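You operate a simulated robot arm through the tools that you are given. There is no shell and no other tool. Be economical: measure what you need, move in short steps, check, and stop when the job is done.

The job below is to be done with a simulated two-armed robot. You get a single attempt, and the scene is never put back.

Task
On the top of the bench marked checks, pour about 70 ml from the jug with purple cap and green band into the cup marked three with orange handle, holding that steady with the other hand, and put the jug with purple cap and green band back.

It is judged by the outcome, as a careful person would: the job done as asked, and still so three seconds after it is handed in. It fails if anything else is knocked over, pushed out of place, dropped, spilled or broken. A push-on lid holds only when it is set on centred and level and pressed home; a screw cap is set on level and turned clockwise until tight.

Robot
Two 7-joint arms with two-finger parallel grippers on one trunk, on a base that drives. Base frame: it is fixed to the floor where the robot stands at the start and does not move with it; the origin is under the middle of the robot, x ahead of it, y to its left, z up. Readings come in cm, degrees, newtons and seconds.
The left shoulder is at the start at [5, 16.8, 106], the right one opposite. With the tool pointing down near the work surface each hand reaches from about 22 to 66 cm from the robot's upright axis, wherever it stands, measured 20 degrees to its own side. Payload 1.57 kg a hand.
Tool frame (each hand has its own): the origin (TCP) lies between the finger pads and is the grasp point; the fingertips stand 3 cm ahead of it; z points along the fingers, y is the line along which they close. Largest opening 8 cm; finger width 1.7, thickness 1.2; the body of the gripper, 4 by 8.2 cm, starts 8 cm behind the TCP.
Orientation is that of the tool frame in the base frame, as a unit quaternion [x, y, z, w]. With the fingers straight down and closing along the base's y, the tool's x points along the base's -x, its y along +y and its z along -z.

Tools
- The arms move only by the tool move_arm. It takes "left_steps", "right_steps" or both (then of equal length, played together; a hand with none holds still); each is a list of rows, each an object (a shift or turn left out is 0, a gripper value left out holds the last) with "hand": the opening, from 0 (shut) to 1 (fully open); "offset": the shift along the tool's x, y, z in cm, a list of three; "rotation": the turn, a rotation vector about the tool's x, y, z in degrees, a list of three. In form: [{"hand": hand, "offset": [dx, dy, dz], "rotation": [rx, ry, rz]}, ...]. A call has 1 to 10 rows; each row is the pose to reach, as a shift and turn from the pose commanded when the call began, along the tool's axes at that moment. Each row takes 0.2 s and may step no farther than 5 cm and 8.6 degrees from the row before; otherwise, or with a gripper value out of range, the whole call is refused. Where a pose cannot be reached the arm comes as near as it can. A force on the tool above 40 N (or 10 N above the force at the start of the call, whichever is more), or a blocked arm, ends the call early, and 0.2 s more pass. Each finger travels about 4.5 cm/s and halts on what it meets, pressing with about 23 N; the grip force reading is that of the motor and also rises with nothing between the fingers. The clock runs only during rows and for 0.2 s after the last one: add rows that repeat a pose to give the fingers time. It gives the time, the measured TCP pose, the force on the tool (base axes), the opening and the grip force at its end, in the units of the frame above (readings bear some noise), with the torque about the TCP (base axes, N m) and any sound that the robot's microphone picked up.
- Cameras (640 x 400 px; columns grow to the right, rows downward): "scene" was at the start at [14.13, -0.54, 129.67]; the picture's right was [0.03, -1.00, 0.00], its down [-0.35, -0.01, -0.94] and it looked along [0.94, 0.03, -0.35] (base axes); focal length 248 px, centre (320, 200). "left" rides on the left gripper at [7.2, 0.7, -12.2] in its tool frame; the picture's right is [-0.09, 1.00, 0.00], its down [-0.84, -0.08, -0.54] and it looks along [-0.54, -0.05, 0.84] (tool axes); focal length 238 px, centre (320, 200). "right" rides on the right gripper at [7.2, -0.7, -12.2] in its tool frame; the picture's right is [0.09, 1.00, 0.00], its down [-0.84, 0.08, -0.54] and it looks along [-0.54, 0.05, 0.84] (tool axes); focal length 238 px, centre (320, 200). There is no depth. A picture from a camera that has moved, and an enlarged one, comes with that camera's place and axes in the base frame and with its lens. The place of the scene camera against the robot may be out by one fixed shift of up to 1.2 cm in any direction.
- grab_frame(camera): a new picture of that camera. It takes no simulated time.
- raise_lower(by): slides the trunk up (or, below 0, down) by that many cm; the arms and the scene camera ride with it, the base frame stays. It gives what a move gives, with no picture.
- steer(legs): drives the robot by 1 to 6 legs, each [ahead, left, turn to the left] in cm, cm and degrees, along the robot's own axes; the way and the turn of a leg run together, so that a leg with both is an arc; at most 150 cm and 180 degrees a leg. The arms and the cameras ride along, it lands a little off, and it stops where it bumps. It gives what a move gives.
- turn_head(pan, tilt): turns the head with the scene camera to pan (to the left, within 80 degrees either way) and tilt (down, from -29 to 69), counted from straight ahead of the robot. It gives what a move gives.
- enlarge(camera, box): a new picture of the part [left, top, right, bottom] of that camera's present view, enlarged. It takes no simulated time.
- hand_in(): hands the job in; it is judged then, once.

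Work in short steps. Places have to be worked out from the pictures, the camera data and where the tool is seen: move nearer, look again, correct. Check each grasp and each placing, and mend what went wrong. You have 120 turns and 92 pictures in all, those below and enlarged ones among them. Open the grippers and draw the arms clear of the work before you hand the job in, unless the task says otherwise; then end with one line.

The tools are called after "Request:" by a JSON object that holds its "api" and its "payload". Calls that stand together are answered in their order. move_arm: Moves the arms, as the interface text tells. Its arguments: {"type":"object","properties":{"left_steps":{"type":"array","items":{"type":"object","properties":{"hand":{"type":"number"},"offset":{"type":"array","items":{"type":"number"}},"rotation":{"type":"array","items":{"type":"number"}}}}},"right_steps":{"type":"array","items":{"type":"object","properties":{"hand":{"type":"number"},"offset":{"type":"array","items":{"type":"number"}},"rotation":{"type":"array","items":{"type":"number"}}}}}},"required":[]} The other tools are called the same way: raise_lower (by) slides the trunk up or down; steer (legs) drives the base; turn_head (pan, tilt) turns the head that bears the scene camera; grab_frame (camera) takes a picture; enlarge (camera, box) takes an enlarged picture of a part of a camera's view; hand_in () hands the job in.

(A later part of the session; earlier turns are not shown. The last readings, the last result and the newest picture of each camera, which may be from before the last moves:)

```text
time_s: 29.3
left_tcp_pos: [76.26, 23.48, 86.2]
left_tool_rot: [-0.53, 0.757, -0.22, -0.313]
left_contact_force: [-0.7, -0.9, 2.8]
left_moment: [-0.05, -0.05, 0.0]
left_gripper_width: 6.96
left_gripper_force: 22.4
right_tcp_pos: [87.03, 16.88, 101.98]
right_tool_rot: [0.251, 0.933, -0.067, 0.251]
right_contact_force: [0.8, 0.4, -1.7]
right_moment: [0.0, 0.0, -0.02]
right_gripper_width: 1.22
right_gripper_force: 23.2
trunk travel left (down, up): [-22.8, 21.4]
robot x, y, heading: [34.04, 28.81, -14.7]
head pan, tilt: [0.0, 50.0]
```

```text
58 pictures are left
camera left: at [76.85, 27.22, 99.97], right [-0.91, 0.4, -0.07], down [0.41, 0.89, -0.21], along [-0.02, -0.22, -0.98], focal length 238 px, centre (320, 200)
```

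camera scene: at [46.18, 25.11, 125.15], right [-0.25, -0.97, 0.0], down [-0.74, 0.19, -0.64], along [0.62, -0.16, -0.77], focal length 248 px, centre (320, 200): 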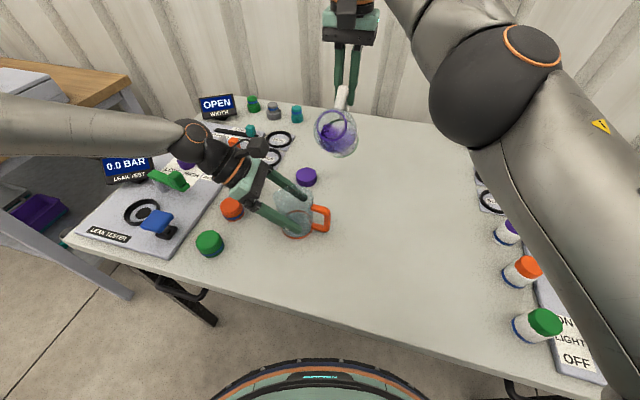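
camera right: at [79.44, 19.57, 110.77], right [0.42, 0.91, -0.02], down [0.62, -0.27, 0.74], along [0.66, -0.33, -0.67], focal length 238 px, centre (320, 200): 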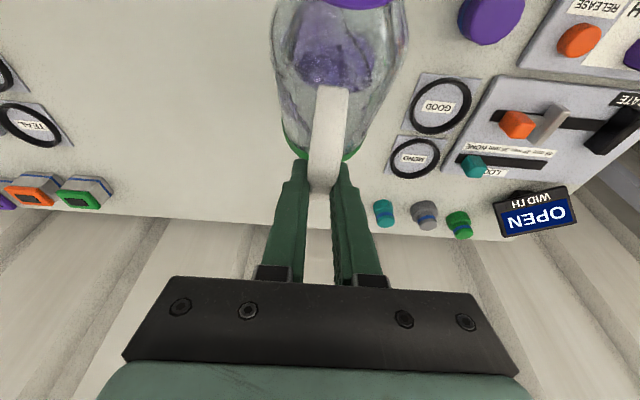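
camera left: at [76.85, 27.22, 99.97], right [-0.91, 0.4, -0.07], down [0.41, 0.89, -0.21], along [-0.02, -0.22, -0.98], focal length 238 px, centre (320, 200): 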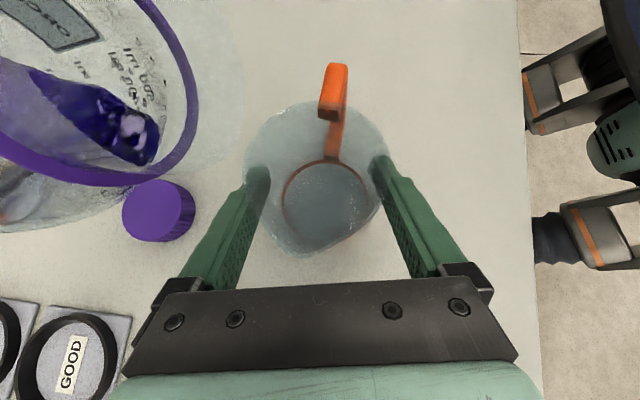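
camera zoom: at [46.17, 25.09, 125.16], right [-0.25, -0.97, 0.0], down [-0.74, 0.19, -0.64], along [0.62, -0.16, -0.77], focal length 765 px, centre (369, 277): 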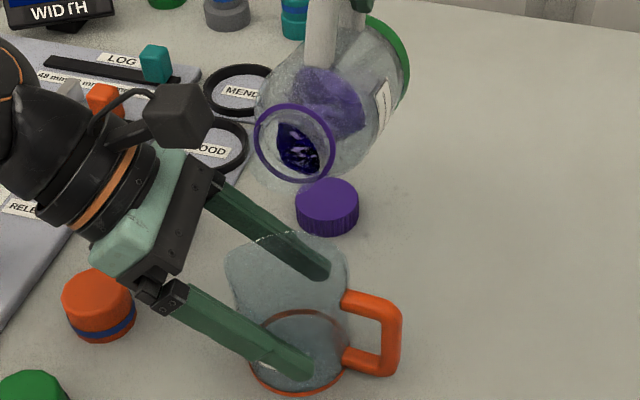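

Liquid sits at the neck with the lip around [77.2, 22.5, 95.5], inside the cup's mouth circle. I'll lower slightly, tilt 5° more in small steps, and look.

Request:
{"api": "move_arm", "payload": {"right_steps": [{"offset": [0.3, 0, 0.05], "rotation": [0, -1.7, 0]}, {"offset": [0.55, 0, 0.1], "rotation": [0, -3.4, 0]}, {"offset": [0.8, 0, 0.17], "rotation": [0, -5, 0]}, {"offset": [0.8, 0, 0.17], "rotation": [0, -5, 0]}]}}

Request:
{"api": "grab_frame", "payload": {"camera": "left"}}

```text
time_s: 30.3
left_tcp_pos: [76.32, 23.55, 86.26]
left_tool_rot: [-0.529, 0.757, -0.22, -0.314]
left_contact_force: [0.1, 0.0, 2.2]
left_moment: [-0.04, -0.12, 0.01]
left_gripper_width: 6.96
left_gripper_force: 23.5
right_tcp_pos: [86.45, 17.21, 101.51]
right_tool_rot: [0.247, 0.921, -0.077, 0.291]
right_contact_force: [0.2, -0.1, -1.6]
right_moment: [0.01, -0.03, -0.04]
right_gripper_width: 1.2
right_gripper_force: 23.1
trunk travel left (down, up): [-22.8, 21.4]
robot x, y, heading: [33.66, 28.96, -14.5]
head pan, tilt: [0.0, 50.0]
```

```text
57 pictures are left
camera left: at [76.85, 27.22, 99.97], right [-0.91, 0.4, -0.07], down [0.41, 0.89, -0.21], along [-0.02, -0.22, -0.98], focal length 238 px, centre (320, 200)
```

left: 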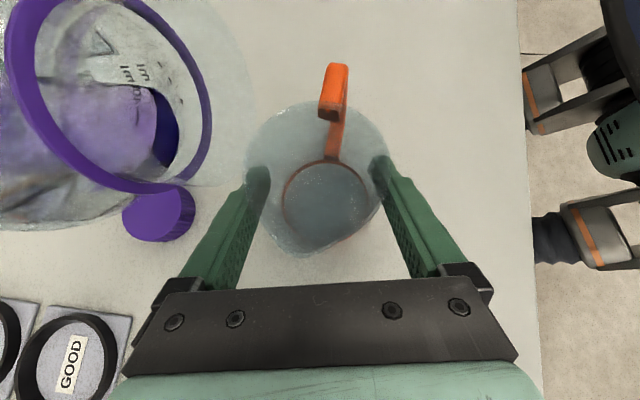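

Not pouring yet at 80°. I'll continue tilting about the lip to 86°.

Request:
{"api": "move_arm", "payload": {"right_steps": [{"offset": [0.02, 0, -0.35], "rotation": [0, -1.5, 0]}, {"offset": [0.04, 0, -0.7], "rotation": [0, -3, 0]}, {"offset": [0.06, 0, -1.05], "rotation": [0, -4.5, 0]}, {"offset": [0.08, 0, -1.37], "rotation": [0, -6, 0]}]}}

Request:
{"api": "grab_frame", "payload": {"camera": "left"}}

```text
time_s: 31.3
left_tcp_pos: [76.22, 23.44, 86.27]
left_tool_rot: [-0.53, 0.757, -0.219, -0.313]
left_contact_force: [1.7, 1.3, 2.9]
left_moment: [-0.03, -0.15, 0.05]
left_gripper_width: 6.96
left_gripper_force: 22.8
right_tcp_pos: [85.75, 17.64, 102.53]
right_tool_rot: [0.243, 0.904, -0.091, 0.339]
right_contact_force: [0.0, 0.4, -2.8]
right_moment: [0.01, 0.0, -0.02]
right_gripper_width: 1.2
right_gripper_force: 23.2
trunk travel left (down, up): [-22.8, 21.4]
robot x, y, heading: [33.95, 28.87, -14.6]
head pan, tilt: [0.0, 50.0]
```

```text
56 pictures are left
camera left: at [76.85, 27.22, 99.97], right [-0.91, 0.4, -0.07], down [0.41, 0.89, -0.21], along [-0.02, -0.22, -0.98], focal length 238 px, centre (320, 200)
```

left: 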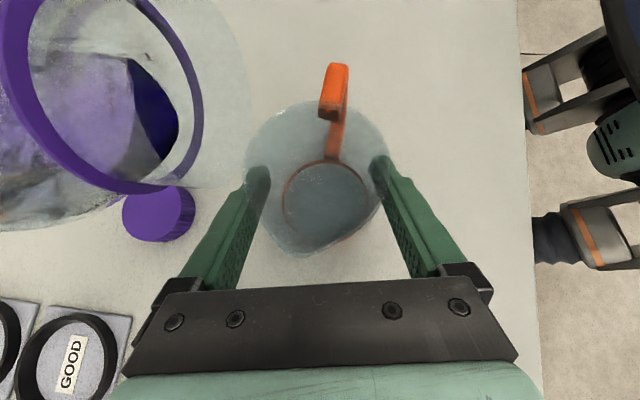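

Still contained at 86°. Tilting 3° more.

Request:
{"api": "move_arm", "payload": {"right_steps": [{"offset": [0.01, 0, -0.23], "rotation": [0, -1, 0]}, {"offset": [0.03, 0, -0.46], "rotation": [0, -2, 0]}, {"offset": [0.04, 0, -0.69], "rotation": [0, -3, 0]}]}}

Request:
{"api": "grab_frame", "payload": {"camera": "left"}}

```text
time_s: 32.1
left_tcp_pos: [76.34, 23.63, 86.28]
left_tool_rot: [-0.53, 0.757, -0.22, -0.313]
left_contact_force: [0.2, 0.2, 3.7]
left_moment: [-0.04, -0.17, 0.06]
left_gripper_width: 6.95
left_gripper_force: 22.2
right_tcp_pos: [85.29, 17.87, 103.02]
right_tool_rot: [0.241, 0.895, -0.097, 0.362]
right_contact_force: [0.1, 0.0, -2.4]
right_moment: [-0.02, 0.01, -0.01]
right_gripper_width: 1.2
right_gripper_force: 23.1
trunk travel left (down, up): [-22.8, 21.4]
robot x, y, heading: [33.74, 28.69, -14.7]
head pan, tilt: [0.0, 50.0]
```

```text
55 pictures are left
camera left: at [76.85, 27.22, 99.97], right [-0.91, 0.4, -0.07], down [0.41, 0.89, -0.21], along [-0.02, -0.22, -0.98], focal length 238 px, centre (320, 200)
```

left: 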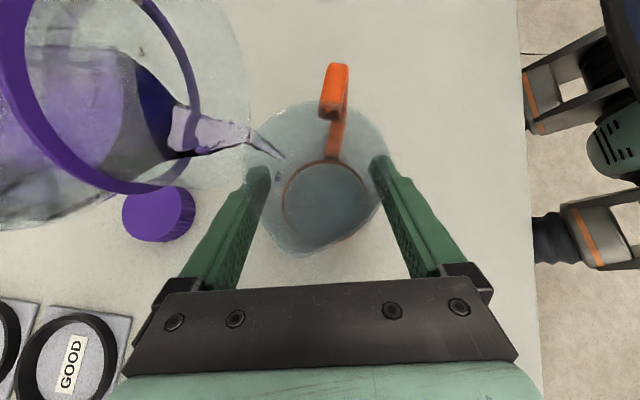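

The stream has started and goes inside the cup's rim. I'll hold for 0.4 s and look.

Request:
{"api": "move_arm", "payload": {"right_steps": [{"offset": [0, 0, 0]}]}}

Request:
{"api": "grab_frame", "payload": {"camera": "left"}}

```text
time_s: 32.5
left_tcp_pos: [76.21, 23.45, 86.3]
left_tool_rot: [-0.529, 0.757, -0.221, -0.313]
left_contact_force: [1.1, 0.1, 2.2]
left_moment: [-0.02, -0.16, 0.04]
left_gripper_width: 6.94
left_gripper_force: 23.2
right_tcp_pos: [85.46, 17.86, 103.03]
right_tool_rot: [0.24, 0.895, -0.096, 0.362]
right_contact_force: [0.0, 0.7, -2.2]
right_moment: [0.01, 0.01, -0.02]
right_gripper_width: 1.23
right_gripper_force: 23.0
trunk travel left (down, up): [-22.8, 21.4]
robot x, y, heading: [33.72, 28.69, -14.6]
head pan, tilt: [0.0, 50.0]
```

```text
54 pictures are left
camera left: at [76.85, 27.22, 99.97], right [-0.91, 0.4, -0.07], down [0.41, 0.89, -0.21], along [-0.02, -0.22, -0.98], focal length 238 px, centre (320, 200)
```

left: 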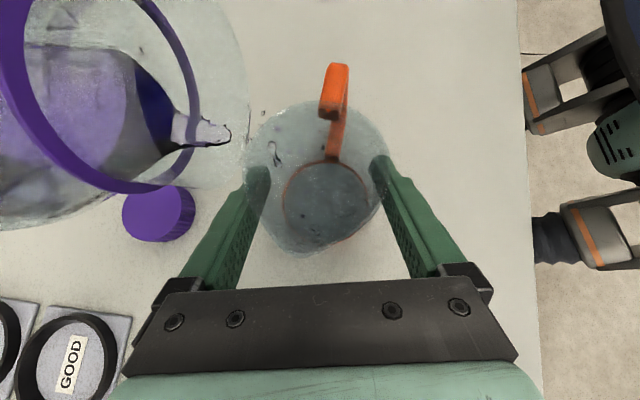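

The initial surge ebbed. There's a small dark speck near the rim at (262, 112), so I'll check it closely.

Request:
{"api": "enlarge", "payload": {"camera": "left", "box": [190, 70, 400, 270]}}

Request:
{"api": "enlarge", "payload": {"camera": "scene", "box": [250, 130, 350, 245]}}

```text
2.00 times, centred on (295, 170) of left
camera zoom: at [76.85, 27.22, 99.97], right [-0.91, 0.4, -0.07], down [0.41, 0.89, -0.21], along [-0.02, -0.22, -0.98], focal length 477 px, centre (370, 260)
```

zoom: 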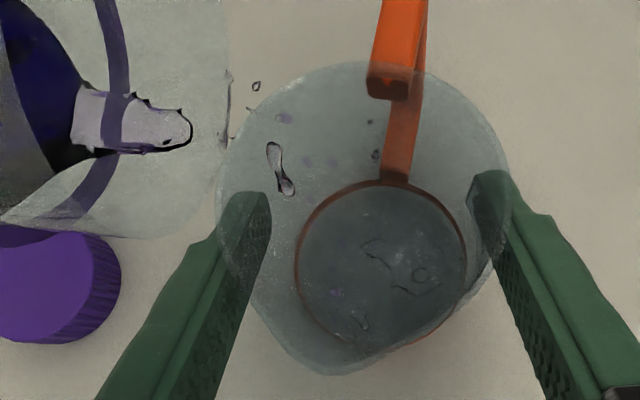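

```text
3.48 times, centred on (300, 188) of scene
camera zoom: at [46.18, 25.09, 125.16], right [-0.25, -0.97, 0.0], down [-0.74, 0.19, -0.64], along [0.62, -0.16, -0.77], focal length 864 px, centre (390, 244)
```

zoom: 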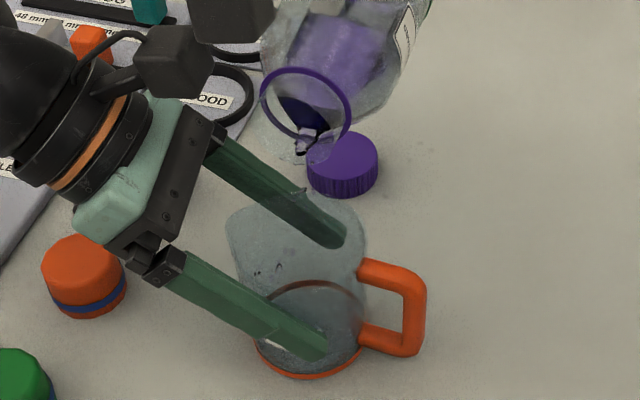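

Those are airborne droplets off the lip inside the cup's outline; everything lands in the cup. I'll tilt 3° further for a steadier stream.

Request:
{"api": "move_arm", "payload": {"right_steps": [{"offset": [0.01, 0, -0.34], "rotation": [0, -1.5, 0]}, {"offset": [0.02, 0, -0.69], "rotation": [0, -3, 0]}]}}

Request:
{"api": "enlarge", "payload": {"camera": "left", "box": [190, 70, 400, 270]}}

```text
time_s: 33.1
left_tcp_pos: [76.43, 23.59, 86.33]
left_tool_rot: [-0.529, 0.758, -0.219, -0.313]
left_contact_force: [0.6, -0.3, 2.6]
left_moment: [-0.03, -0.16, 0.01]
left_gripper_width: 6.93
left_gripper_force: 23.0
right_tcp_pos: [84.83, 18.21, 103.45]
right_tool_rot: [0.237, 0.886, -0.103, 0.386]
right_contact_force: [-0.3, -0.2, -2.1]
right_moment: [-0.02, 0.01, 0.0]
right_gripper_width: 1.24
right_gripper_force: 22.6
trunk travel left (down, up): [-22.8, 21.4]
robot x, y, heading: [34.25, 28.96, -14.7]
head pan, tilt: [0.0, 50.0]
```

```text
2.00 times, centred on (295, 170) of left
camera zoom: at [76.85, 27.22, 99.97], right [-0.91, 0.4, -0.07], down [0.41, 0.89, -0.21], along [-0.02, -0.22, -0.98], focal length 477 px, centre (370, 260)
```

zoom: 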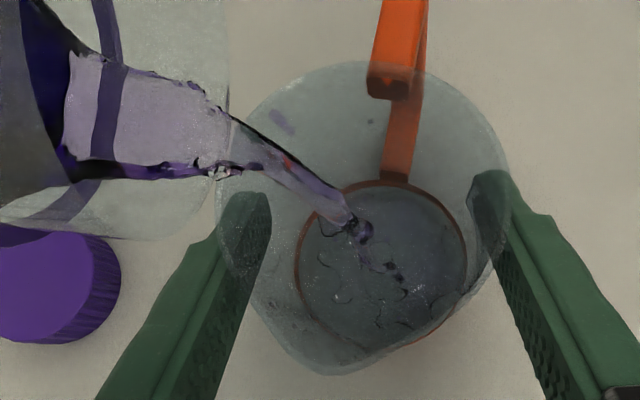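

A good stream lands squarely in the cup. Holding briefly.

Request:
{"api": "move_arm", "payload": {"right_steps": [{"offset": [0, 0, 0]}, {"offset": [0, 0, 0]}]}}

Request:
{"api": "grab_frame", "payload": {"camera": "left"}}

Request:
{"api": "enlarge", "payload": {"camera": "scene", "box": [250, 130, 350, 245]}}

```text
time_s: 33.7
left_tcp_pos: [76.32, 23.51, 86.27]
left_tool_rot: [-0.53, 0.757, -0.221, -0.313]
left_contact_force: [1.4, 0.1, 3.1]
left_moment: [-0.02, -0.1, 0.01]
left_gripper_width: 6.96
left_gripper_force: 23.3
right_tcp_pos: [84.88, 18.16, 103.52]
right_tool_rot: [0.238, 0.885, -0.103, 0.386]
right_contact_force: [0.4, 1.1, -1.7]
right_moment: [-0.02, 0.03, 0.01]
right_gripper_width: 1.26
right_gripper_force: 23.1
trunk travel left (down, up): [-22.8, 21.4]
robot x, y, heading: [34.08, 29.05, -14.5]
head pan, tilt: [0.0, 50.0]
```

```text
50 pictures are left
camera left: at [76.85, 27.22, 99.97], right [-0.91, 0.4, -0.07], down [0.41, 0.89, -0.21], along [-0.03, -0.22, -0.98], focal length 238 px, centre (320, 200)
```

left: 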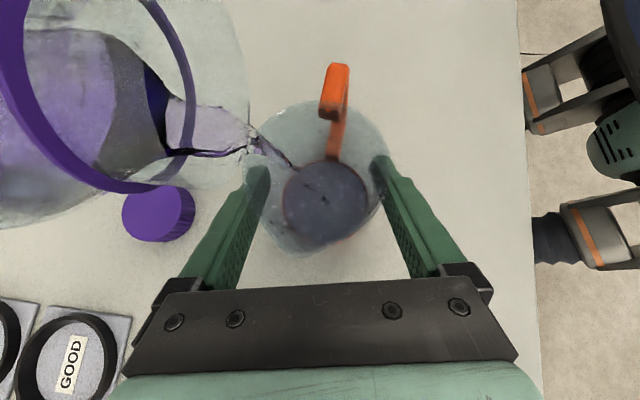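

```text
3.48 times, centred on (300, 188) of scene
camera zoom: at [46.17, 25.09, 125.16], right [-0.25, -0.97, 0.0], down [-0.74, 0.19, -0.64], along [0.62, -0.16, -0.77], focal length 864 px, centre (390, 244)
```

zoom: 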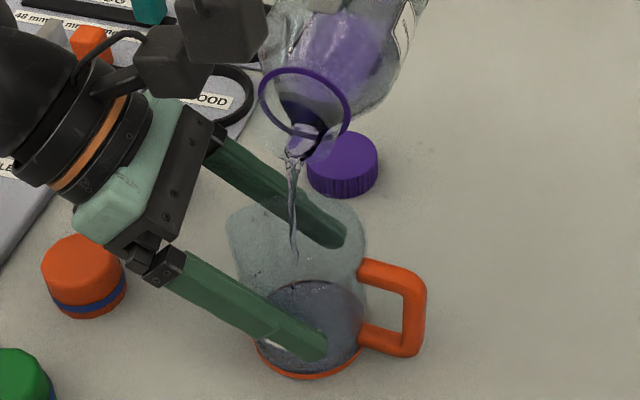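

The stream is steady and the cup bottom is now covered. Holding with a slight extra degree of tilt.

Request:
{"api": "move_arm", "payload": {"right_steps": [{"offset": [0, 0, -0.12], "rotation": [0, -0.5, 0]}, {"offset": [0.01, 0, -0.23], "rotation": [0, -1, 0]}, {"offset": [0.01, 0, -0.23], "rotation": [0, -1, 0]}, {"offset": [0.01, 0, -0.23], "rotation": [0, -1, 0]}]}}

Request:
{"api": "grab_frame", "payload": {"camera": "left"}}

Request:
{"api": "enlarge", "payload": {"camera": "scene", "box": [250, 130, 350, 245]}}

```text
time_s: 34.7
left_tcp_pos: [76.21, 23.53, 86.23]
left_tool_rot: [-0.529, 0.757, -0.22, -0.313]
left_contact_force: [0.7, 0.7, 3.4]
left_moment: [-0.07, -0.12, 0.02]
left_gripper_width: 6.96
left_gripper_force: 22.8
right_tcp_pos: [84.83, 18.03, 103.75]
right_tool_rot: [0.237, 0.882, -0.105, 0.393]
right_contact_force: [-0.1, 0.9, -1.9]
right_moment: [0.0, 0.02, -0.02]
right_gripper_width: 1.22
right_gripper_force: 23.5
trunk travel left (down, up): [-22.8, 21.4]
robot x, y, heading: [34.11, 29.08, -14.8]
head pan, tilt: [0.0, 50.0]
```

```text
48 pictures are left
camera left: at [76.85, 27.22, 99.97], right [-0.91, 0.4, -0.07], down [0.41, 0.89, -0.21], along [-0.03, -0.22, -0.98], focal length 238 px, centre (320, 200)
```

left: 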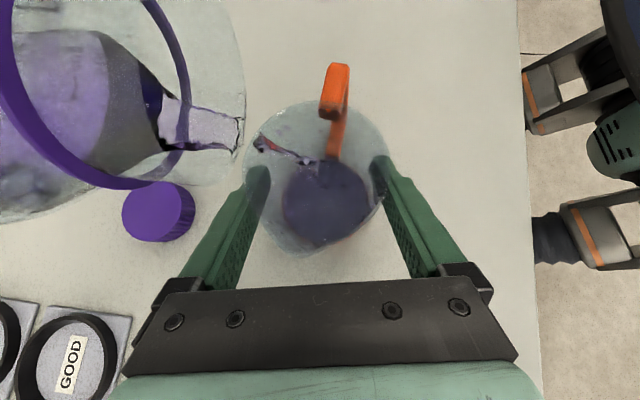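

```text
3.48 times, centred on (300, 188) of scene
camera zoom: at [46.17, 25.09, 125.16], right [-0.25, -0.97, 0.0], down [-0.74, 0.19, -0.64], along [0.62, -0.16, -0.77], focal length 864 px, centre (390, 244)
```

zoom: 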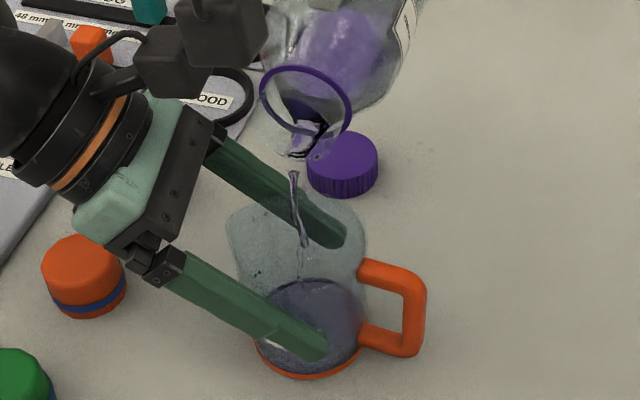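

The cup has filled noticeably. I'll tilt back 13° about the lip to stop the flow and measure the level.

Request:
{"api": "move_arm", "payload": {"right_steps": [{"offset": [0.1, 0, 1.0], "rotation": [0, 4.3, 0]}, {"offset": [0.2, 0, 2.0], "rotation": [0, 8.6, 0]}, {"offset": [0.3, 0, 2.96], "rotation": [0, 13, 0]}, {"offset": [0.3, 0, 2.96], "rotation": [0, 13, 0]}, {"offset": [0.3, 0, 2.96], "rotation": [0, 13, 0]}]}}

Request:
{"api": "grab_frame", "payload": {"camera": "left"}}

Request:
{"api": "enlarge", "payload": {"camera": "scene", "box": [260, 180, 340, 244]}}

```text
time_s: 35.9
left_tcp_pos: [76.33, 23.53, 86.28]
left_tool_rot: [-0.529, 0.758, -0.22, -0.314]
left_contact_force: [0.4, 0.7, 2.2]
left_moment: [-0.02, -0.09, 0.03]
left_gripper_width: 6.96
left_gripper_force: 23.2
right_tcp_pos: [86.62, 17.09, 101.42]
right_tool_rot: [0.247, 0.921, -0.078, 0.29]
right_contact_force: [-0.9, 0.1, -2.6]
right_moment: [-0.03, 0.0, -0.01]
right_gripper_width: 1.22
right_gripper_force: 22.7
trunk travel left (down, up): [-22.8, 21.4]
robot x, y, heading: [34.1, 28.71, -14.6]
head pan, tilt: [0.0, 50.0]
```

```text
46 pictures are left
camera left: at [76.85, 27.22, 99.97], right [-0.91, 0.4, -0.07], down [0.41, 0.89, -0.21], along [-0.03, -0.22, -0.98], focal length 238 px, centre (320, 200)
```

left: 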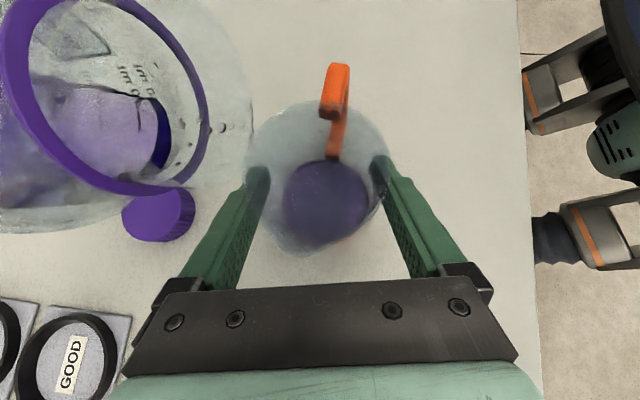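

```text
6.25 times, centred on (300, 212) of scene
camera zoom: at [46.17, 25.09, 125.16], right [-0.25, -0.97, 0.0], down [-0.74, 0.19, -0.64], along [0.62, -0.16, -0.77], focal length 1553 px, centre (445, 125)
```

zoom: 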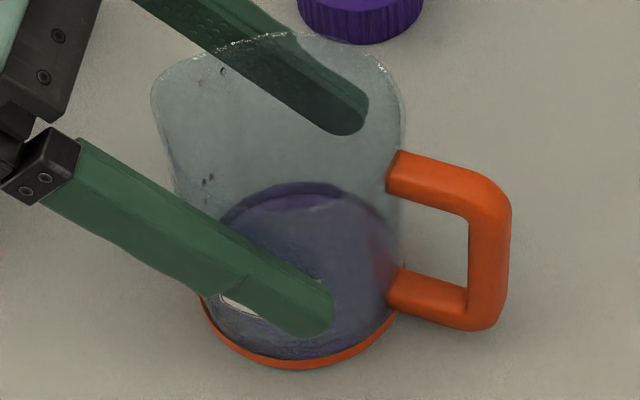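

Flow has stopped cleanly. I'll enlarge the left view to measure the liquid disc's width in the cup.

Request:
{"api": "enlarge", "payload": {"camera": "left", "box": [240, 90, 400, 260]}}

```text
2.35 times, centred on (320, 175) of left
camera zoom: at [76.85, 27.22, 99.97], right [-0.91, 0.4, -0.07], down [0.41, 0.89, -0.21], along [-0.03, -0.22, -0.98], focal length 561 px, centre (320, 259)
```

zoom: 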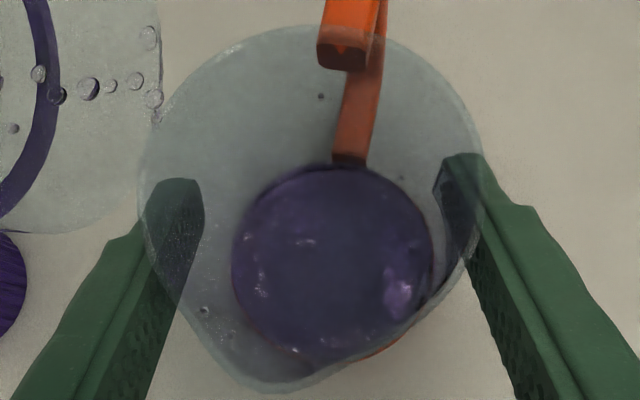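

Both views agree on a level around 81.2–81.7, i.e. roughly 40–45 ml so far. I'll pour a second, smaller portion of about 25 ml, tilting a bit past the last angle.

Request:
{"api": "move_arm", "payload": {"right_steps": [{"offset": [0.15, 0, -1.0], "rotation": [0, -4.5, 0]}, {"offset": [0.27, 0, -1.93], "rotation": [0, -8.5, 0]}, {"offset": [0.33, 0, -2.5], "rotation": [0, -11, 0]}, {"offset": [0.38, 0, -2.95], "rotation": [0, -13, 0]}, {"offset": [0.4, 0, -3.18], "rotation": [0, -14, 0]}]}}

Request:
{"api": "grab_frame", "payload": {"camera": "left"}}

Request:
{"api": "enlarge", "payload": {"camera": "scene", "box": [260, 180, 340, 244]}}

```text
time_s: 37.1
left_tcp_pos: [76.32, 23.5, 86.2]
left_tool_rot: [-0.529, 0.757, -0.22, -0.313]
left_contact_force: [0.7, -0.4, 2.6]
left_moment: [-0.07, -0.09, 0.0]
left_gripper_width: 6.97
left_gripper_force: 22.8
right_tcp_pos: [84.59, 18.16, 103.71]
right_tool_rot: [0.236, 0.878, -0.107, 0.402]
right_contact_force: [0.4, 0.1, -2.0]
right_moment: [0.04, 0.03, 0.04]
right_gripper_width: 1.25
right_gripper_force: 22.7
trunk travel left (down, up): [-22.8, 21.4]
robot x, y, heading: [34.33, 28.6, -14.7]
head pan, tilt: [0.0, 50.0]
```

```text
43 pictures are left
camera left: at [76.85, 27.22, 99.97], right [-0.91, 0.4, -0.07], down [0.41, 0.89, -0.21], along [-0.03, -0.22, -0.98], focal length 238 px, centre (320, 200)
```

left: 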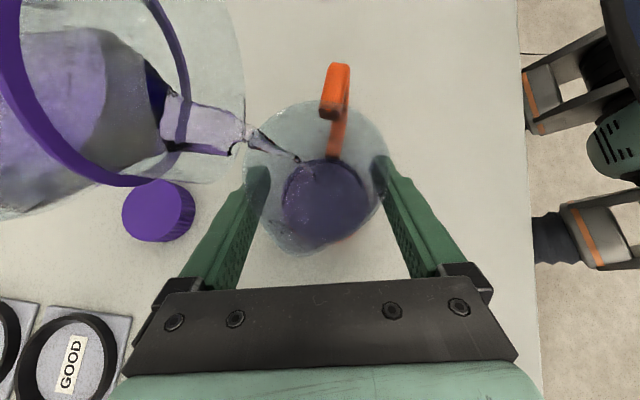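

```text
6.25 times, centred on (300, 212) of scene
camera zoom: at [46.17, 25.09, 125.16], right [-0.25, -0.97, 0.0], down [-0.74, 0.19, -0.64], along [0.62, -0.16, -0.77], focal length 1553 px, centre (445, 125)
```

zoom: 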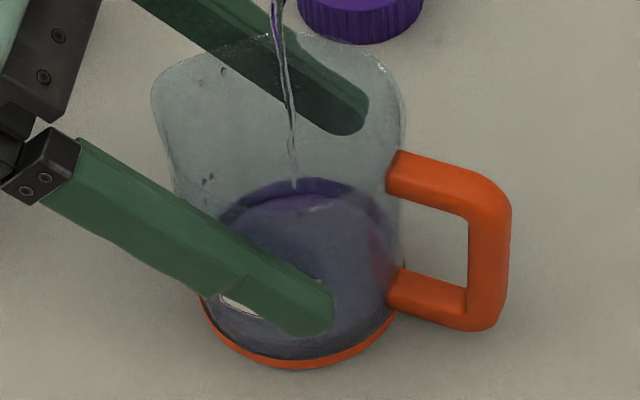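

The level edge has risen from 182 to about 178 in this view; the inner bottom edge sits near 195, suggesting about 38 ml. I'll keep pouring for another second.

Request:
{"api": "move_arm", "payload": {"right_steps": [{"offset": [0, 0, 0]}, {"offset": [0, 0, -0.1], "rotation": [0, -0.5, 0]}, {"offset": [0, 0, -0.2], "rotation": [0, -1, 0]}, {"offset": [0, 0, -0.2], "rotation": [0, -1, 0]}]}}

Request:
{"api": "enlarge", "payload": {"camera": "scene", "box": [260, 180, 340, 244]}}

```text
time_s: 38.1
left_tcp_pos: [76.2, 23.43, 86.29]
left_tool_rot: [-0.529, 0.757, -0.22, -0.313]
left_contact_force: [1.6, 0.6, 1.3]
left_moment: [-0.06, -0.12, 0.07]
left_gripper_width: 6.96
left_gripper_force: 22.6
right_tcp_pos: [84.49, 18.32, 103.95]
right_tool_rot: [0.235, 0.875, -0.109, 0.409]
right_contact_force: [-0.5, -0.3, -2.5]
right_moment: [0.0, 0.02, 0.02]
right_gripper_width: 1.24
right_gripper_force: 23.3
trunk travel left (down, up): [-22.8, 21.4]
robot x, y, heading: [34.31, 28.75, -14.5]
head pan, tilt: [0.0, 50.0]
```

```text
6.25 times, centred on (300, 212) of scene
camera zoom: at [46.17, 25.09, 125.16], right [-0.25, -0.97, 0.0], down [-0.74, 0.19, -0.64], along [0.62, -0.16, -0.77], focal length 1553 px, centre (445, 125)
```

zoom: 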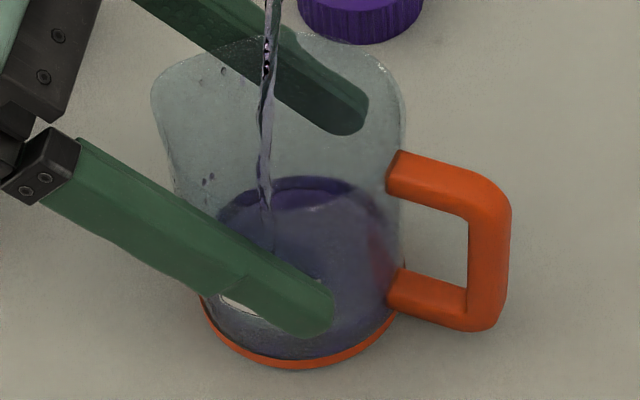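

Rising slowly (edge now at about 175). I'll tilt 2° more and hold.

Request:
{"api": "move_arm", "payload": {"right_steps": [{"offset": [0, 0, -0.23], "rotation": [0, -1, 0]}, {"offset": [0, 0, -0.46], "rotation": [0, -2, 0]}, {"offset": [0, 0, -0.46], "rotation": [0, -2, 0]}, {"offset": [0, 0, -0.46], "rotation": [0, -2, 0]}]}}

Request:
{"api": "enlarge", "payload": {"camera": "scene", "box": [260, 180, 340, 244]}}

Request:
{"api": "grab_frame", "payload": {"camera": "left"}}

```text
time_s: 39.1
left_tcp_pos: [76.28, 23.5, 86.2]
left_tool_rot: [-0.53, 0.757, -0.22, -0.313]
left_contact_force: [0.0, 0.8, 2.2]
left_moment: [-0.06, -0.12, 0.04]
left_gripper_width: 6.94
left_gripper_force: 22.8
right_tcp_pos: [84.1, 18.61, 104.1]
right_tool_rot: [0.234, 0.868, -0.115, 0.423]
right_contact_force: [1.0, 0.5, -1.4]
right_moment: [0.01, 0.01, 0.03]
right_gripper_width: 1.23
right_gripper_force: 23.0
trunk travel left (down, up): [-22.8, 21.4]
robot x, y, heading: [34.25, 28.95, -14.5]
head pan, tilt: [0.0, 50.0]
```

```text
6.25 times, centred on (300, 212) of scene
camera zoom: at [46.17, 25.09, 125.16], right [-0.25, -0.97, 0.0], down [-0.74, 0.19, -0.64], along [0.62, -0.16, -0.77], focal length 1553 px, centre (445, 125)
```

zoom: 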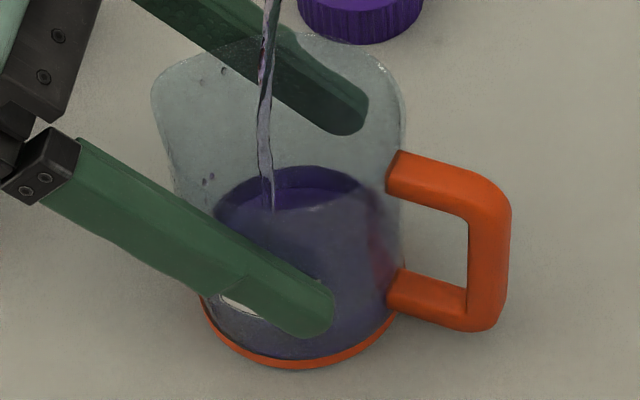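

```text
39 pictures are left
camera left: at [76.85, 27.22, 99.97], right [-0.91, 0.4, -0.07], down [0.41, 0.89, -0.21], along [-0.02, -0.22, -0.98], focal length 238 px, centre (320, 200)
```

left: 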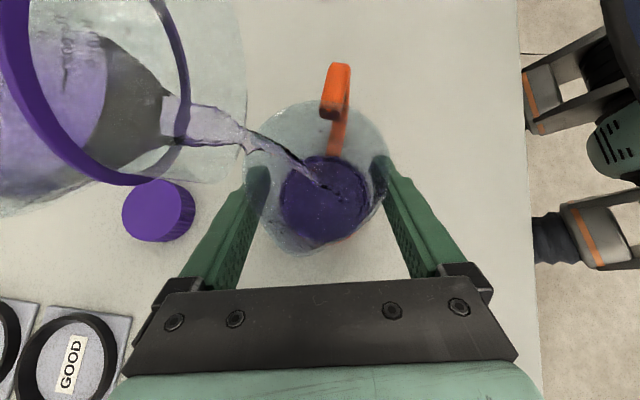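

The edge is at about 166 now, an estimated 60–65 ml, so I'll tilt back now and let the tail finish.

Request:
{"api": "move_arm", "payload": {"right_steps": [{"offset": [0.1, 0, 1.2], "rotation": [0, 5, 0]}, {"offset": [0.25, 0, 2.4], "rotation": [0, 10, 0]}, {"offset": [0.4, 0, 3.6], "rotation": [0, 15, 0]}, {"offset": [0.5, 0, 4.1], "rotation": [0, 17, 0]}, {"offset": [0.5, 0, 4.1], "rotation": [0, 17, 0]}, {"offset": [0.5, 0, 4.1], "rotation": [0, 17, 0]}, {"offset": [0.5, 0, 4.1], "rotation": [0, 17, 0]}]}}

Request:
{"api": "enlarge", "payload": {"camera": "scene", "box": [260, 180, 340, 244]}}

Request:
{"api": "enlarge", "payload": {"camera": "left", "box": [240, 90, 400, 260]}}

```text
time_s: 40.7
left_tcp_pos: [76.4, 23.51, 86.3]
left_tool_rot: [-0.53, 0.756, -0.221, -0.313]
left_contact_force: [0.6, 0.8, 2.7]
left_moment: [-0.03, -0.11, 0.01]
left_gripper_width: 6.98
left_gripper_force: 23.0
right_tcp_pos: [86.67, 17.02, 101.24]
right_tool_rot: [0.248, 0.921, -0.078, 0.29]
right_contact_force: [-0.5, 0.2, -0.4]
right_moment: [-0.03, 0.01, 0.01]
right_gripper_width: 1.24
right_gripper_force: 23.0
trunk travel left (down, up): [-22.8, 21.4]
robot x, y, heading: [34.19, 29.06, -14.7]
head pan, tilt: [0.0, 50.0]
```

```text
6.25 times, centred on (300, 212) of scene
camera zoom: at [46.17, 25.09, 125.16], right [-0.25, -0.97, 0.0], down [-0.74, 0.19, -0.64], along [0.62, -0.16, -0.77], focal length 1553 px, centre (445, 125)
```

zoom: 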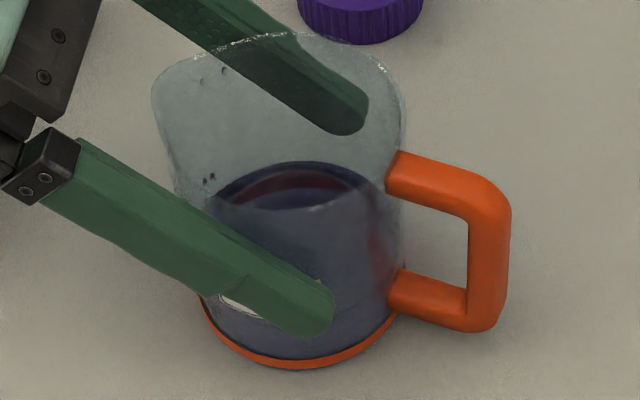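

```text
2.35 times, centred on (320, 175) of left
camera zoom: at [76.85, 27.22, 99.97], right [-0.91, 0.4, -0.07], down [0.41, 0.89, -0.21], along [-0.03, -0.22, -0.98], focal length 561 px, centre (320, 259)
```

zoom: 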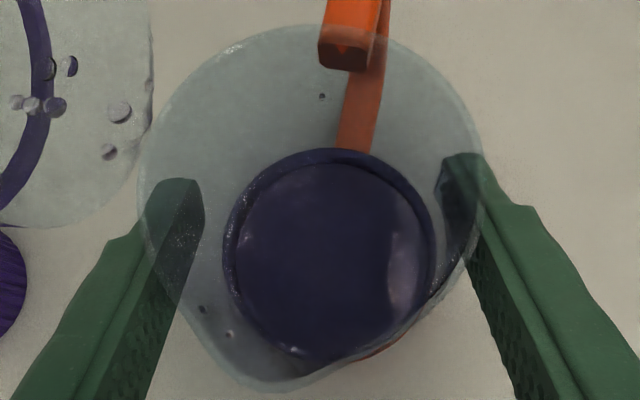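

The flow has stopped and the level is about 82.5, which I estimate at 70–75 ml. I'll turn the jug upright-ward and retreat along the same path, then cross-check against the jug's own graduations.

Request:
{"api": "move_arm", "payload": {"right_steps": [{"offset": [-0.5, 0, 0.2], "rotation": [0, 7, 0]}, {"offset": [-1.2, -0.5, 0.3], "rotation": [0, 14, 0]}, {"offset": [-2.3, -2.2, 0.5], "rotation": [0, 21, 0]}, {"offset": [-3.4, -4, 0.8], "rotation": [0, 28, 0]}, {"offset": [-4.5, -5.7, 1], "rotation": [0, 35, 0]}, {"offset": [-4.5, -5.7, 1], "rotation": [0, 35, 0]}]}}

Request:
{"api": "grab_frame", "payload": {"camera": "scene"}}

```text
time_s: 42.1
left_tcp_pos: [76.25, 23.5, 86.29]
left_tool_rot: [-0.529, 0.757, -0.22, -0.314]
left_contact_force: [0.1, 1.1, 2.7]
left_moment: [-0.03, -0.11, 0.02]
left_gripper_width: 6.94
left_gripper_force: 23.2
right_tcp_pos: [87.72, 10.02, 103.06]
right_tool_rot: [0.259, 0.966, 0.001, -0.001]
right_contact_force: [-0.4, 0.0, -1.7]
right_moment: [-0.06, -0.04, 0.02]
right_gripper_width: 1.21
right_gripper_force: 23.3
trunk travel left (down, up): [-22.8, 21.4]
robot x, y, heading: [33.85, 28.88, -14.7]
head pan, tilt: [0.0, 50.0]
```

```text
36 pictures are left
camera scene: at [46.17, 25.09, 125.16], right [-0.25, -0.97, 0.0], down [-0.74, 0.19, -0.64], along [0.62, -0.16, -0.77], focal length 248 px, centre (320, 200)
```

scene: 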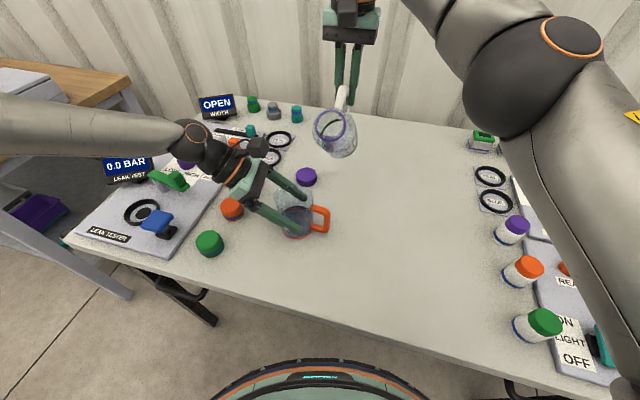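

No spill is visible. Now I'll yaw back 60° and return over the jug's original spot, still at 45° tilt.

Request:
{"api": "move_arm", "payload": {"right_steps": [{"offset": [0, -2.5, 0.3], "rotation": [0, 0, 7.5]}, {"offset": [0, -4.9, 0.6], "rotation": [0, 0, 15]}, {"offset": [-0.1, -7.4, 0.8], "rotation": [0, 0, 22.5]}, {"offset": [-0.1, -9.8, 1.1], "rotation": [0, 0, 30]}, {"offset": [-0.1, -12.3, 1.4], "rotation": [0, 0, 37.5]}, {"offset": [-0.2, -14.8, 1.7], "rotation": [0, 0, 45]}, {"offset": [-0.2, -17.2, 1.9], "rotation": [0, 0, 52.5]}, {"offset": [-0.2, -19.7, 2.2], "rotation": [0, 0, 60]}, {"offset": [-0.2, -19.7, 2.2], "rotation": [0, 0, 60]}]}}

```text
time_s: 44.1
left_tcp_pos: [76.33, 23.56, 86.31]
left_tool_rot: [-0.529, 0.757, -0.22, -0.313]
left_contact_force: [-0.5, -0.9, 1.8]
left_moment: [-0.04, -0.1, 0.06]
left_gripper_width: 6.94
left_gripper_force: 22.8
right_tcp_pos: [77.75, -7.12, 101.0]
right_tool_rot: [0.708, 0.706, 0.0, 0.0]
right_contact_force: [0.1, 0.4, -1.4]
right_moment: [-0.05, -0.01, -0.01]
right_gripper_width: 1.21
right_gripper_force: 23.4
trunk travel left (down, up): [-22.8, 21.4]
robot x, y, heading: [33.99, 28.84, -14.6]
head pan, tilt: [0.0, 50.0]
```

Turning the jug upright and lowering to 3 cm above the bench, which matches an earlier view so I can compare levels.

Request:
{"api": "move_arm", "payload": {"right_steps": [{"offset": [0, 0.2, 0], "rotation": [0, 7.5, 0]}, {"offset": [0, 0.2, 0], "rotation": [0, 15, 0]}, {"offset": [0, 0.2, 0], "rotation": [0, 22.5, 0]}, {"offset": [0, 0.2, 0], "rotation": [0, 30, 0]}, {"offset": [0, 0.2, 0], "rotation": [0, 37.5, 0]}, {"offset": [0, 0.2, 0], "rotation": [0, 45, 0]}, {"offset": [0, 0.2, 3.4], "rotation": [0, 45, 0]}, {"offset": [0, 0.2, 6.8], "rotation": [0, 45, 0]}, {"offset": [0, 0.2, 10.1], "rotation": [0, 45, 0]}, {"offset": [0, 0.2, 10.1], "rotation": [0, 45, 0]}]}}

Request:
{"api": "enlarge", "payload": {"camera": "scene", "box": [340, 110, 500, 210]}}

```text
time_s: 46.3
left_tcp_pos: [76.32, 23.47, 86.29]
left_tool_rot: [-0.53, 0.757, -0.219, -0.313]
left_contact_force: [0.4, -0.1, 1.9]
left_moment: [-0.05, -0.1, 0.02]
left_gripper_width: 6.94
left_gripper_force: 22.6
right_tcp_pos: [78.12, -7.01, 90.56]
right_tool_rot: [0.653, 0.653, 0.271, -0.271]
right_contact_force: [-0.6, -0.6, -1.6]
right_moment: [-0.09, 0.02, 0.01]
right_gripper_width: 1.24
right_gripper_force: 23.1
trunk travel left (down, up): [-22.8, 21.4]
robot x, y, heading: [34.08, 28.64, -14.3]
head pan, tilt: [0.0, 50.0]
```

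```text
4.00 times, centred on (420, 160) of scene
camera zoom: at [46.17, 25.08, 125.16], right [-0.25, -0.97, 0.0], down [-0.74, 0.19, -0.64], along [0.62, -0.16, -0.77], focal length 994 px, centre (-80, 360)
```

zoom: 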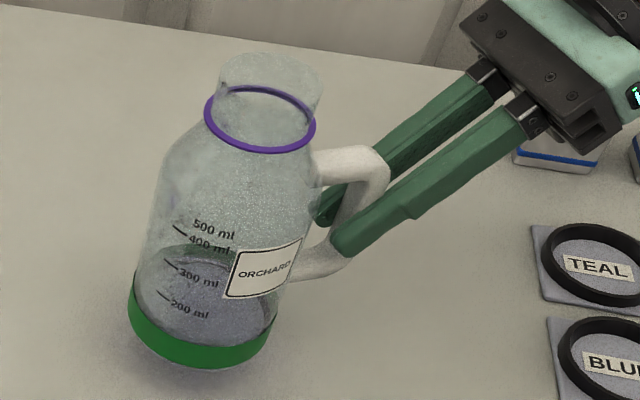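

The level has clearly dropped. I'll lower the jug onto its spot and then compare levels in exactly the original view.

Request:
{"api": "move_arm", "payload": {"right_steps": [{"offset": [-0.7, -0.1, 0.7]}, {"offset": [-1.3, -0.1, 1.3]}, {"offset": [-1.7, -0.1, 1.7]}, {"offset": [-1.85, -0.1, 1.85]}, {"offset": [-1.95, -0.1, 1.95]}]}}

Request:
{"api": "enlarge", "payload": {"camera": "scene", "box": [360, 150, 424, 214]}}

```text
time_s: 47.5
left_tcp_pos: [76.28, 23.44, 86.27]
left_tool_rot: [-0.53, 0.756, -0.221, -0.313]
left_contact_force: [0.0, 0.3, 1.7]
left_moment: [-0.09, -0.13, -0.01]
left_gripper_width: 6.92
left_gripper_force: 23.4
right_tcp_pos: [77.98, -7.21, 87.88]
right_tool_rot: [0.654, 0.653, 0.271, -0.27]
right_contact_force: [0.6, -0.2, -0.9]
right_moment: [-0.07, 0.0, -0.01]
right_gripper_width: 1.21
right_gripper_force: 23.1
trunk travel left (down, up): [-22.8, 21.4]
robot x, y, heading: [34.23, 28.87, -14.7]
head pan, tilt: [0.0, 50.0]
```

```text
6.25 times, centred on (392, 182) of scene
camera zoom: at [46.17, 25.08, 125.16], right [-0.25, -0.97, 0.0], down [-0.74, 0.19, -0.64], along [0.62, -0.16, -0.77], focal length 1553 px, centre (-130, 312)
```

zoom: 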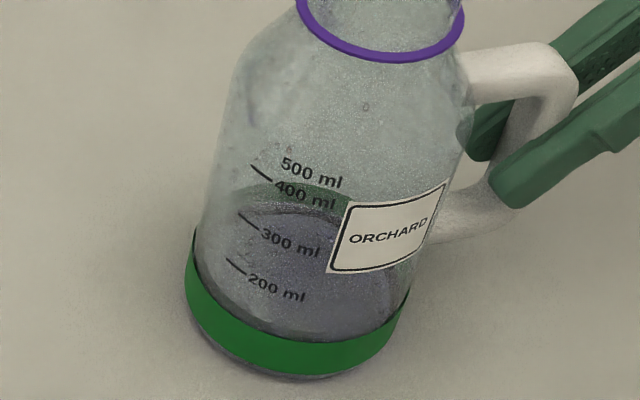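

The jug's level fell by roughly 75 ml on its graduations, which agrees with the cup. The tool still carries about 0.9 N, so I'll lower in tiny steps until the bench takes the weight.

Request:
{"api": "move_arm", "payload": {"right_steps": [{"offset": [-0.07, 0, 0.07]}, {"offset": [-0.14, 0, 0.14]}, {"offset": [-0.14, 0, 0.14]}]}}

Request:
{"api": "enlarge", "payload": {"camera": "scene", "box": [340, 130, 440, 220]}}

Request:
{"api": "grab_frame", "payload": {"camera": "right"}}

```text
time_s: 48.3
left_tcp_pos: [76.24, 23.49, 86.27]
left_tool_rot: [-0.529, 0.757, -0.22, -0.314]
left_contact_force: [0.8, -0.7, -0.4]
left_moment: [-0.02, -0.08, 0.04]
left_gripper_width: 6.92
left_gripper_force: 22.8
right_tcp_pos: [77.98, -7.19, 87.83]
right_tool_rot: [0.653, 0.653, 0.272, -0.27]
right_contact_force: [0.9, -1.4, 9.1]
right_moment: [0.65, 0.08, -0.03]
right_gripper_width: 1.21
right_gripper_force: 22.9
trunk travel left (down, up): [-22.8, 21.4]
robot x, y, heading: [34.06, 28.53, -14.5]
head pan, tilt: [0.0, 50.0]
```

```text
4.44 times, centred on (390, 175) of scene
camera zoom: at [46.11, 25.11, 125.17], right [-0.25, -0.97, 0.0], down [-0.74, 0.19, -0.64], along [0.62, -0.16, -0.77], focal length 1105 px, centre (9, 311)
```

zoom: 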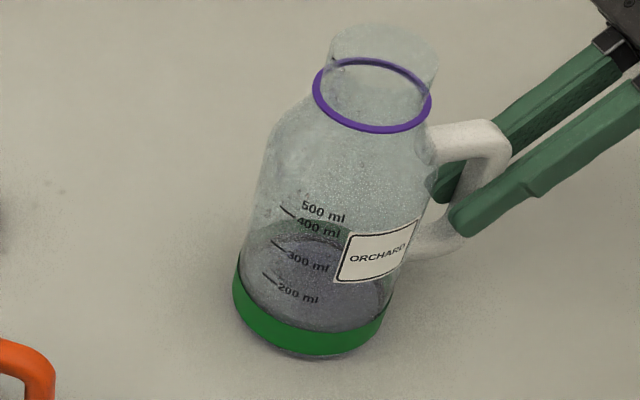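

```text
32 pictures are left
camera right: at [77.24, -10.69, 101.51], right [1.0, 0.06, 0.07], down [0.08, -0.97, -0.21], along [0.05, 0.21, -0.98], focal length 238 px, centre (320, 200)
```

right: 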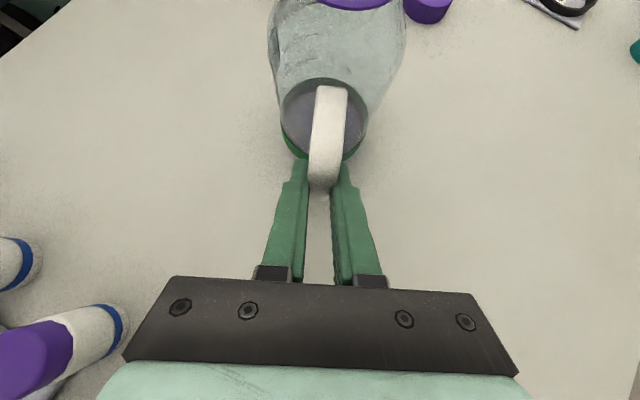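

The bench now carries the jug. I'll relieve the press slightly and open the right hand just enough to free the handle.

Request:
{"api": "move_arm", "payload": {"right_steps": [{"offset": [0.08, 0, -0.08]}, {"offset": [0.08, 0, -0.08], "hand": 0.25}, {"offset": [0.08, 0, -0.08], "hand": 0.4}, {"offset": [0.08, 0, -0.08], "hand": 0.6}, {"offset": [0.08, 0, -0.08], "hand": 0.6}]}}

Request:
{"api": "enlarge", "payload": {"camera": "scene", "box": [360, 150, 424, 214]}}

Request:
{"api": "enlarge", "payload": {"camera": "scene", "box": [290, 140, 370, 204]}}

```text
time_s: 49.5
left_tcp_pos: [76.22, 23.52, 86.23]
left_tool_rot: [-0.529, 0.757, -0.219, -0.313]
left_contact_force: [-1.1, 0.2, 1.3]
left_moment: [-0.03, 0.0, -0.03]
left_gripper_width: 6.88
left_gripper_force: 23.0
right_tcp_pos: [77.95, -7.23, 87.8]
right_tool_rot: [0.653, 0.653, 0.271, -0.27]
right_contact_force: [-0.4, 0.1, 0.1]
right_moment: [0.01, -0.03, 0.0]
right_gripper_width: 4.81
right_gripper_force: 0.1
trunk travel left (down, up): [-22.8, 21.4]
robot x, y, heading: [33.98, 29.04, -14.2]
head pan, tilt: [0.0, 50.0]
```

```text
6.25 times, centred on (392, 182) of scene
camera zoom: at [46.15, 25.09, 125.16], right [-0.25, -0.97, 0.0], down [-0.74, 0.19, -0.64], along [0.62, -0.16, -0.77], focal length 1553 px, centre (-130, 312)
```

zoom: 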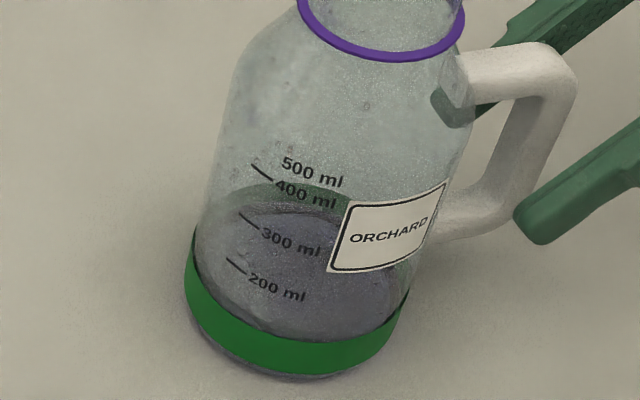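

```text
6.25 times, centred on (330, 172) of scene
camera zoom: at [46.15, 25.09, 125.16], right [-0.25, -0.97, 0.0], down [-0.74, 0.19, -0.64], along [0.62, -0.16, -0.77], focal length 1553 px, centre (258, 375)
```

zoom: 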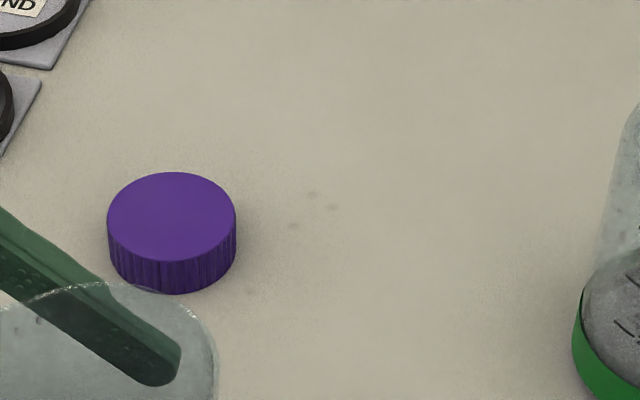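

The jug stands upright and released on its spot; ray geometry of its level gives about 65–72 ml removed. Now I'll back the right hand straight out along its fingers, and open the left hand from the cup.

Request:
{"api": "move_arm", "payload": {"right_steps": [{"offset": [0, 0, -2]}, {"offset": [0, 0, -5]}, {"offset": [0, 0, -8]}, {"offset": [0, 0, -10]}], "left_steps": [{"hand": 0.9}, {"hand": 1}, {"hand": 1}, {"hand": 1}]}}

Request:
{"api": "grab_frame", "payload": {"camera": "left"}}

Request:
{"api": "grab_frame", "payload": {"camera": "scene"}}

```text
time_s: 50.5
left_tcp_pos: [76.29, 23.61, 86.21]
left_tool_rot: [-0.531, 0.756, -0.22, -0.313]
left_contact_force: [0.2, -0.5, 0.6]
left_moment: [-0.01, -0.02, -0.02]
left_gripper_width: 7.99
left_gripper_force: 0.1
right_tcp_pos: [77.56, -14.28, 94.94]
right_tool_rot: [0.654, 0.653, 0.271, -0.27]
right_contact_force: [0.8, -0.4, 1.0]
right_moment: [-0.02, -0.03, -0.01]
right_gripper_width: 4.82
right_gripper_force: 0.0
trunk travel left (down, up): [-22.8, 21.4]
robot x, y, heading: [33.91, 28.68, -14.6]
head pan, tilt: [0.0, 50.0]
```

```text
29 pictures are left
camera left: at [76.84, 27.23, 99.97], right [-0.91, 0.4, -0.07], down [0.41, 0.89, -0.21], along [-0.03, -0.22, -0.98], focal length 238 px, centre (320, 200)
```

left: 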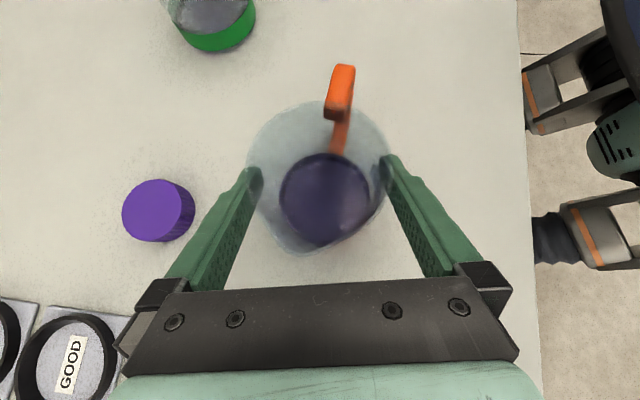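

```text
28 pictures are left
camera scene: at [46.16, 25.09, 125.15], right [-0.25, -0.97, 0.0], down [-0.74, 0.19, -0.64], along [0.62, -0.16, -0.77], focal length 248 px, centre (320, 200)
```

scene: 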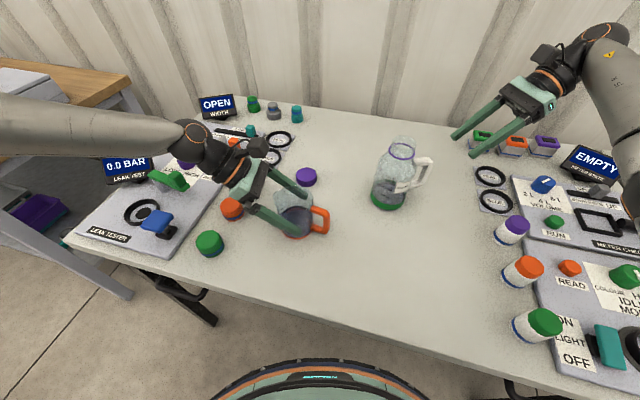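

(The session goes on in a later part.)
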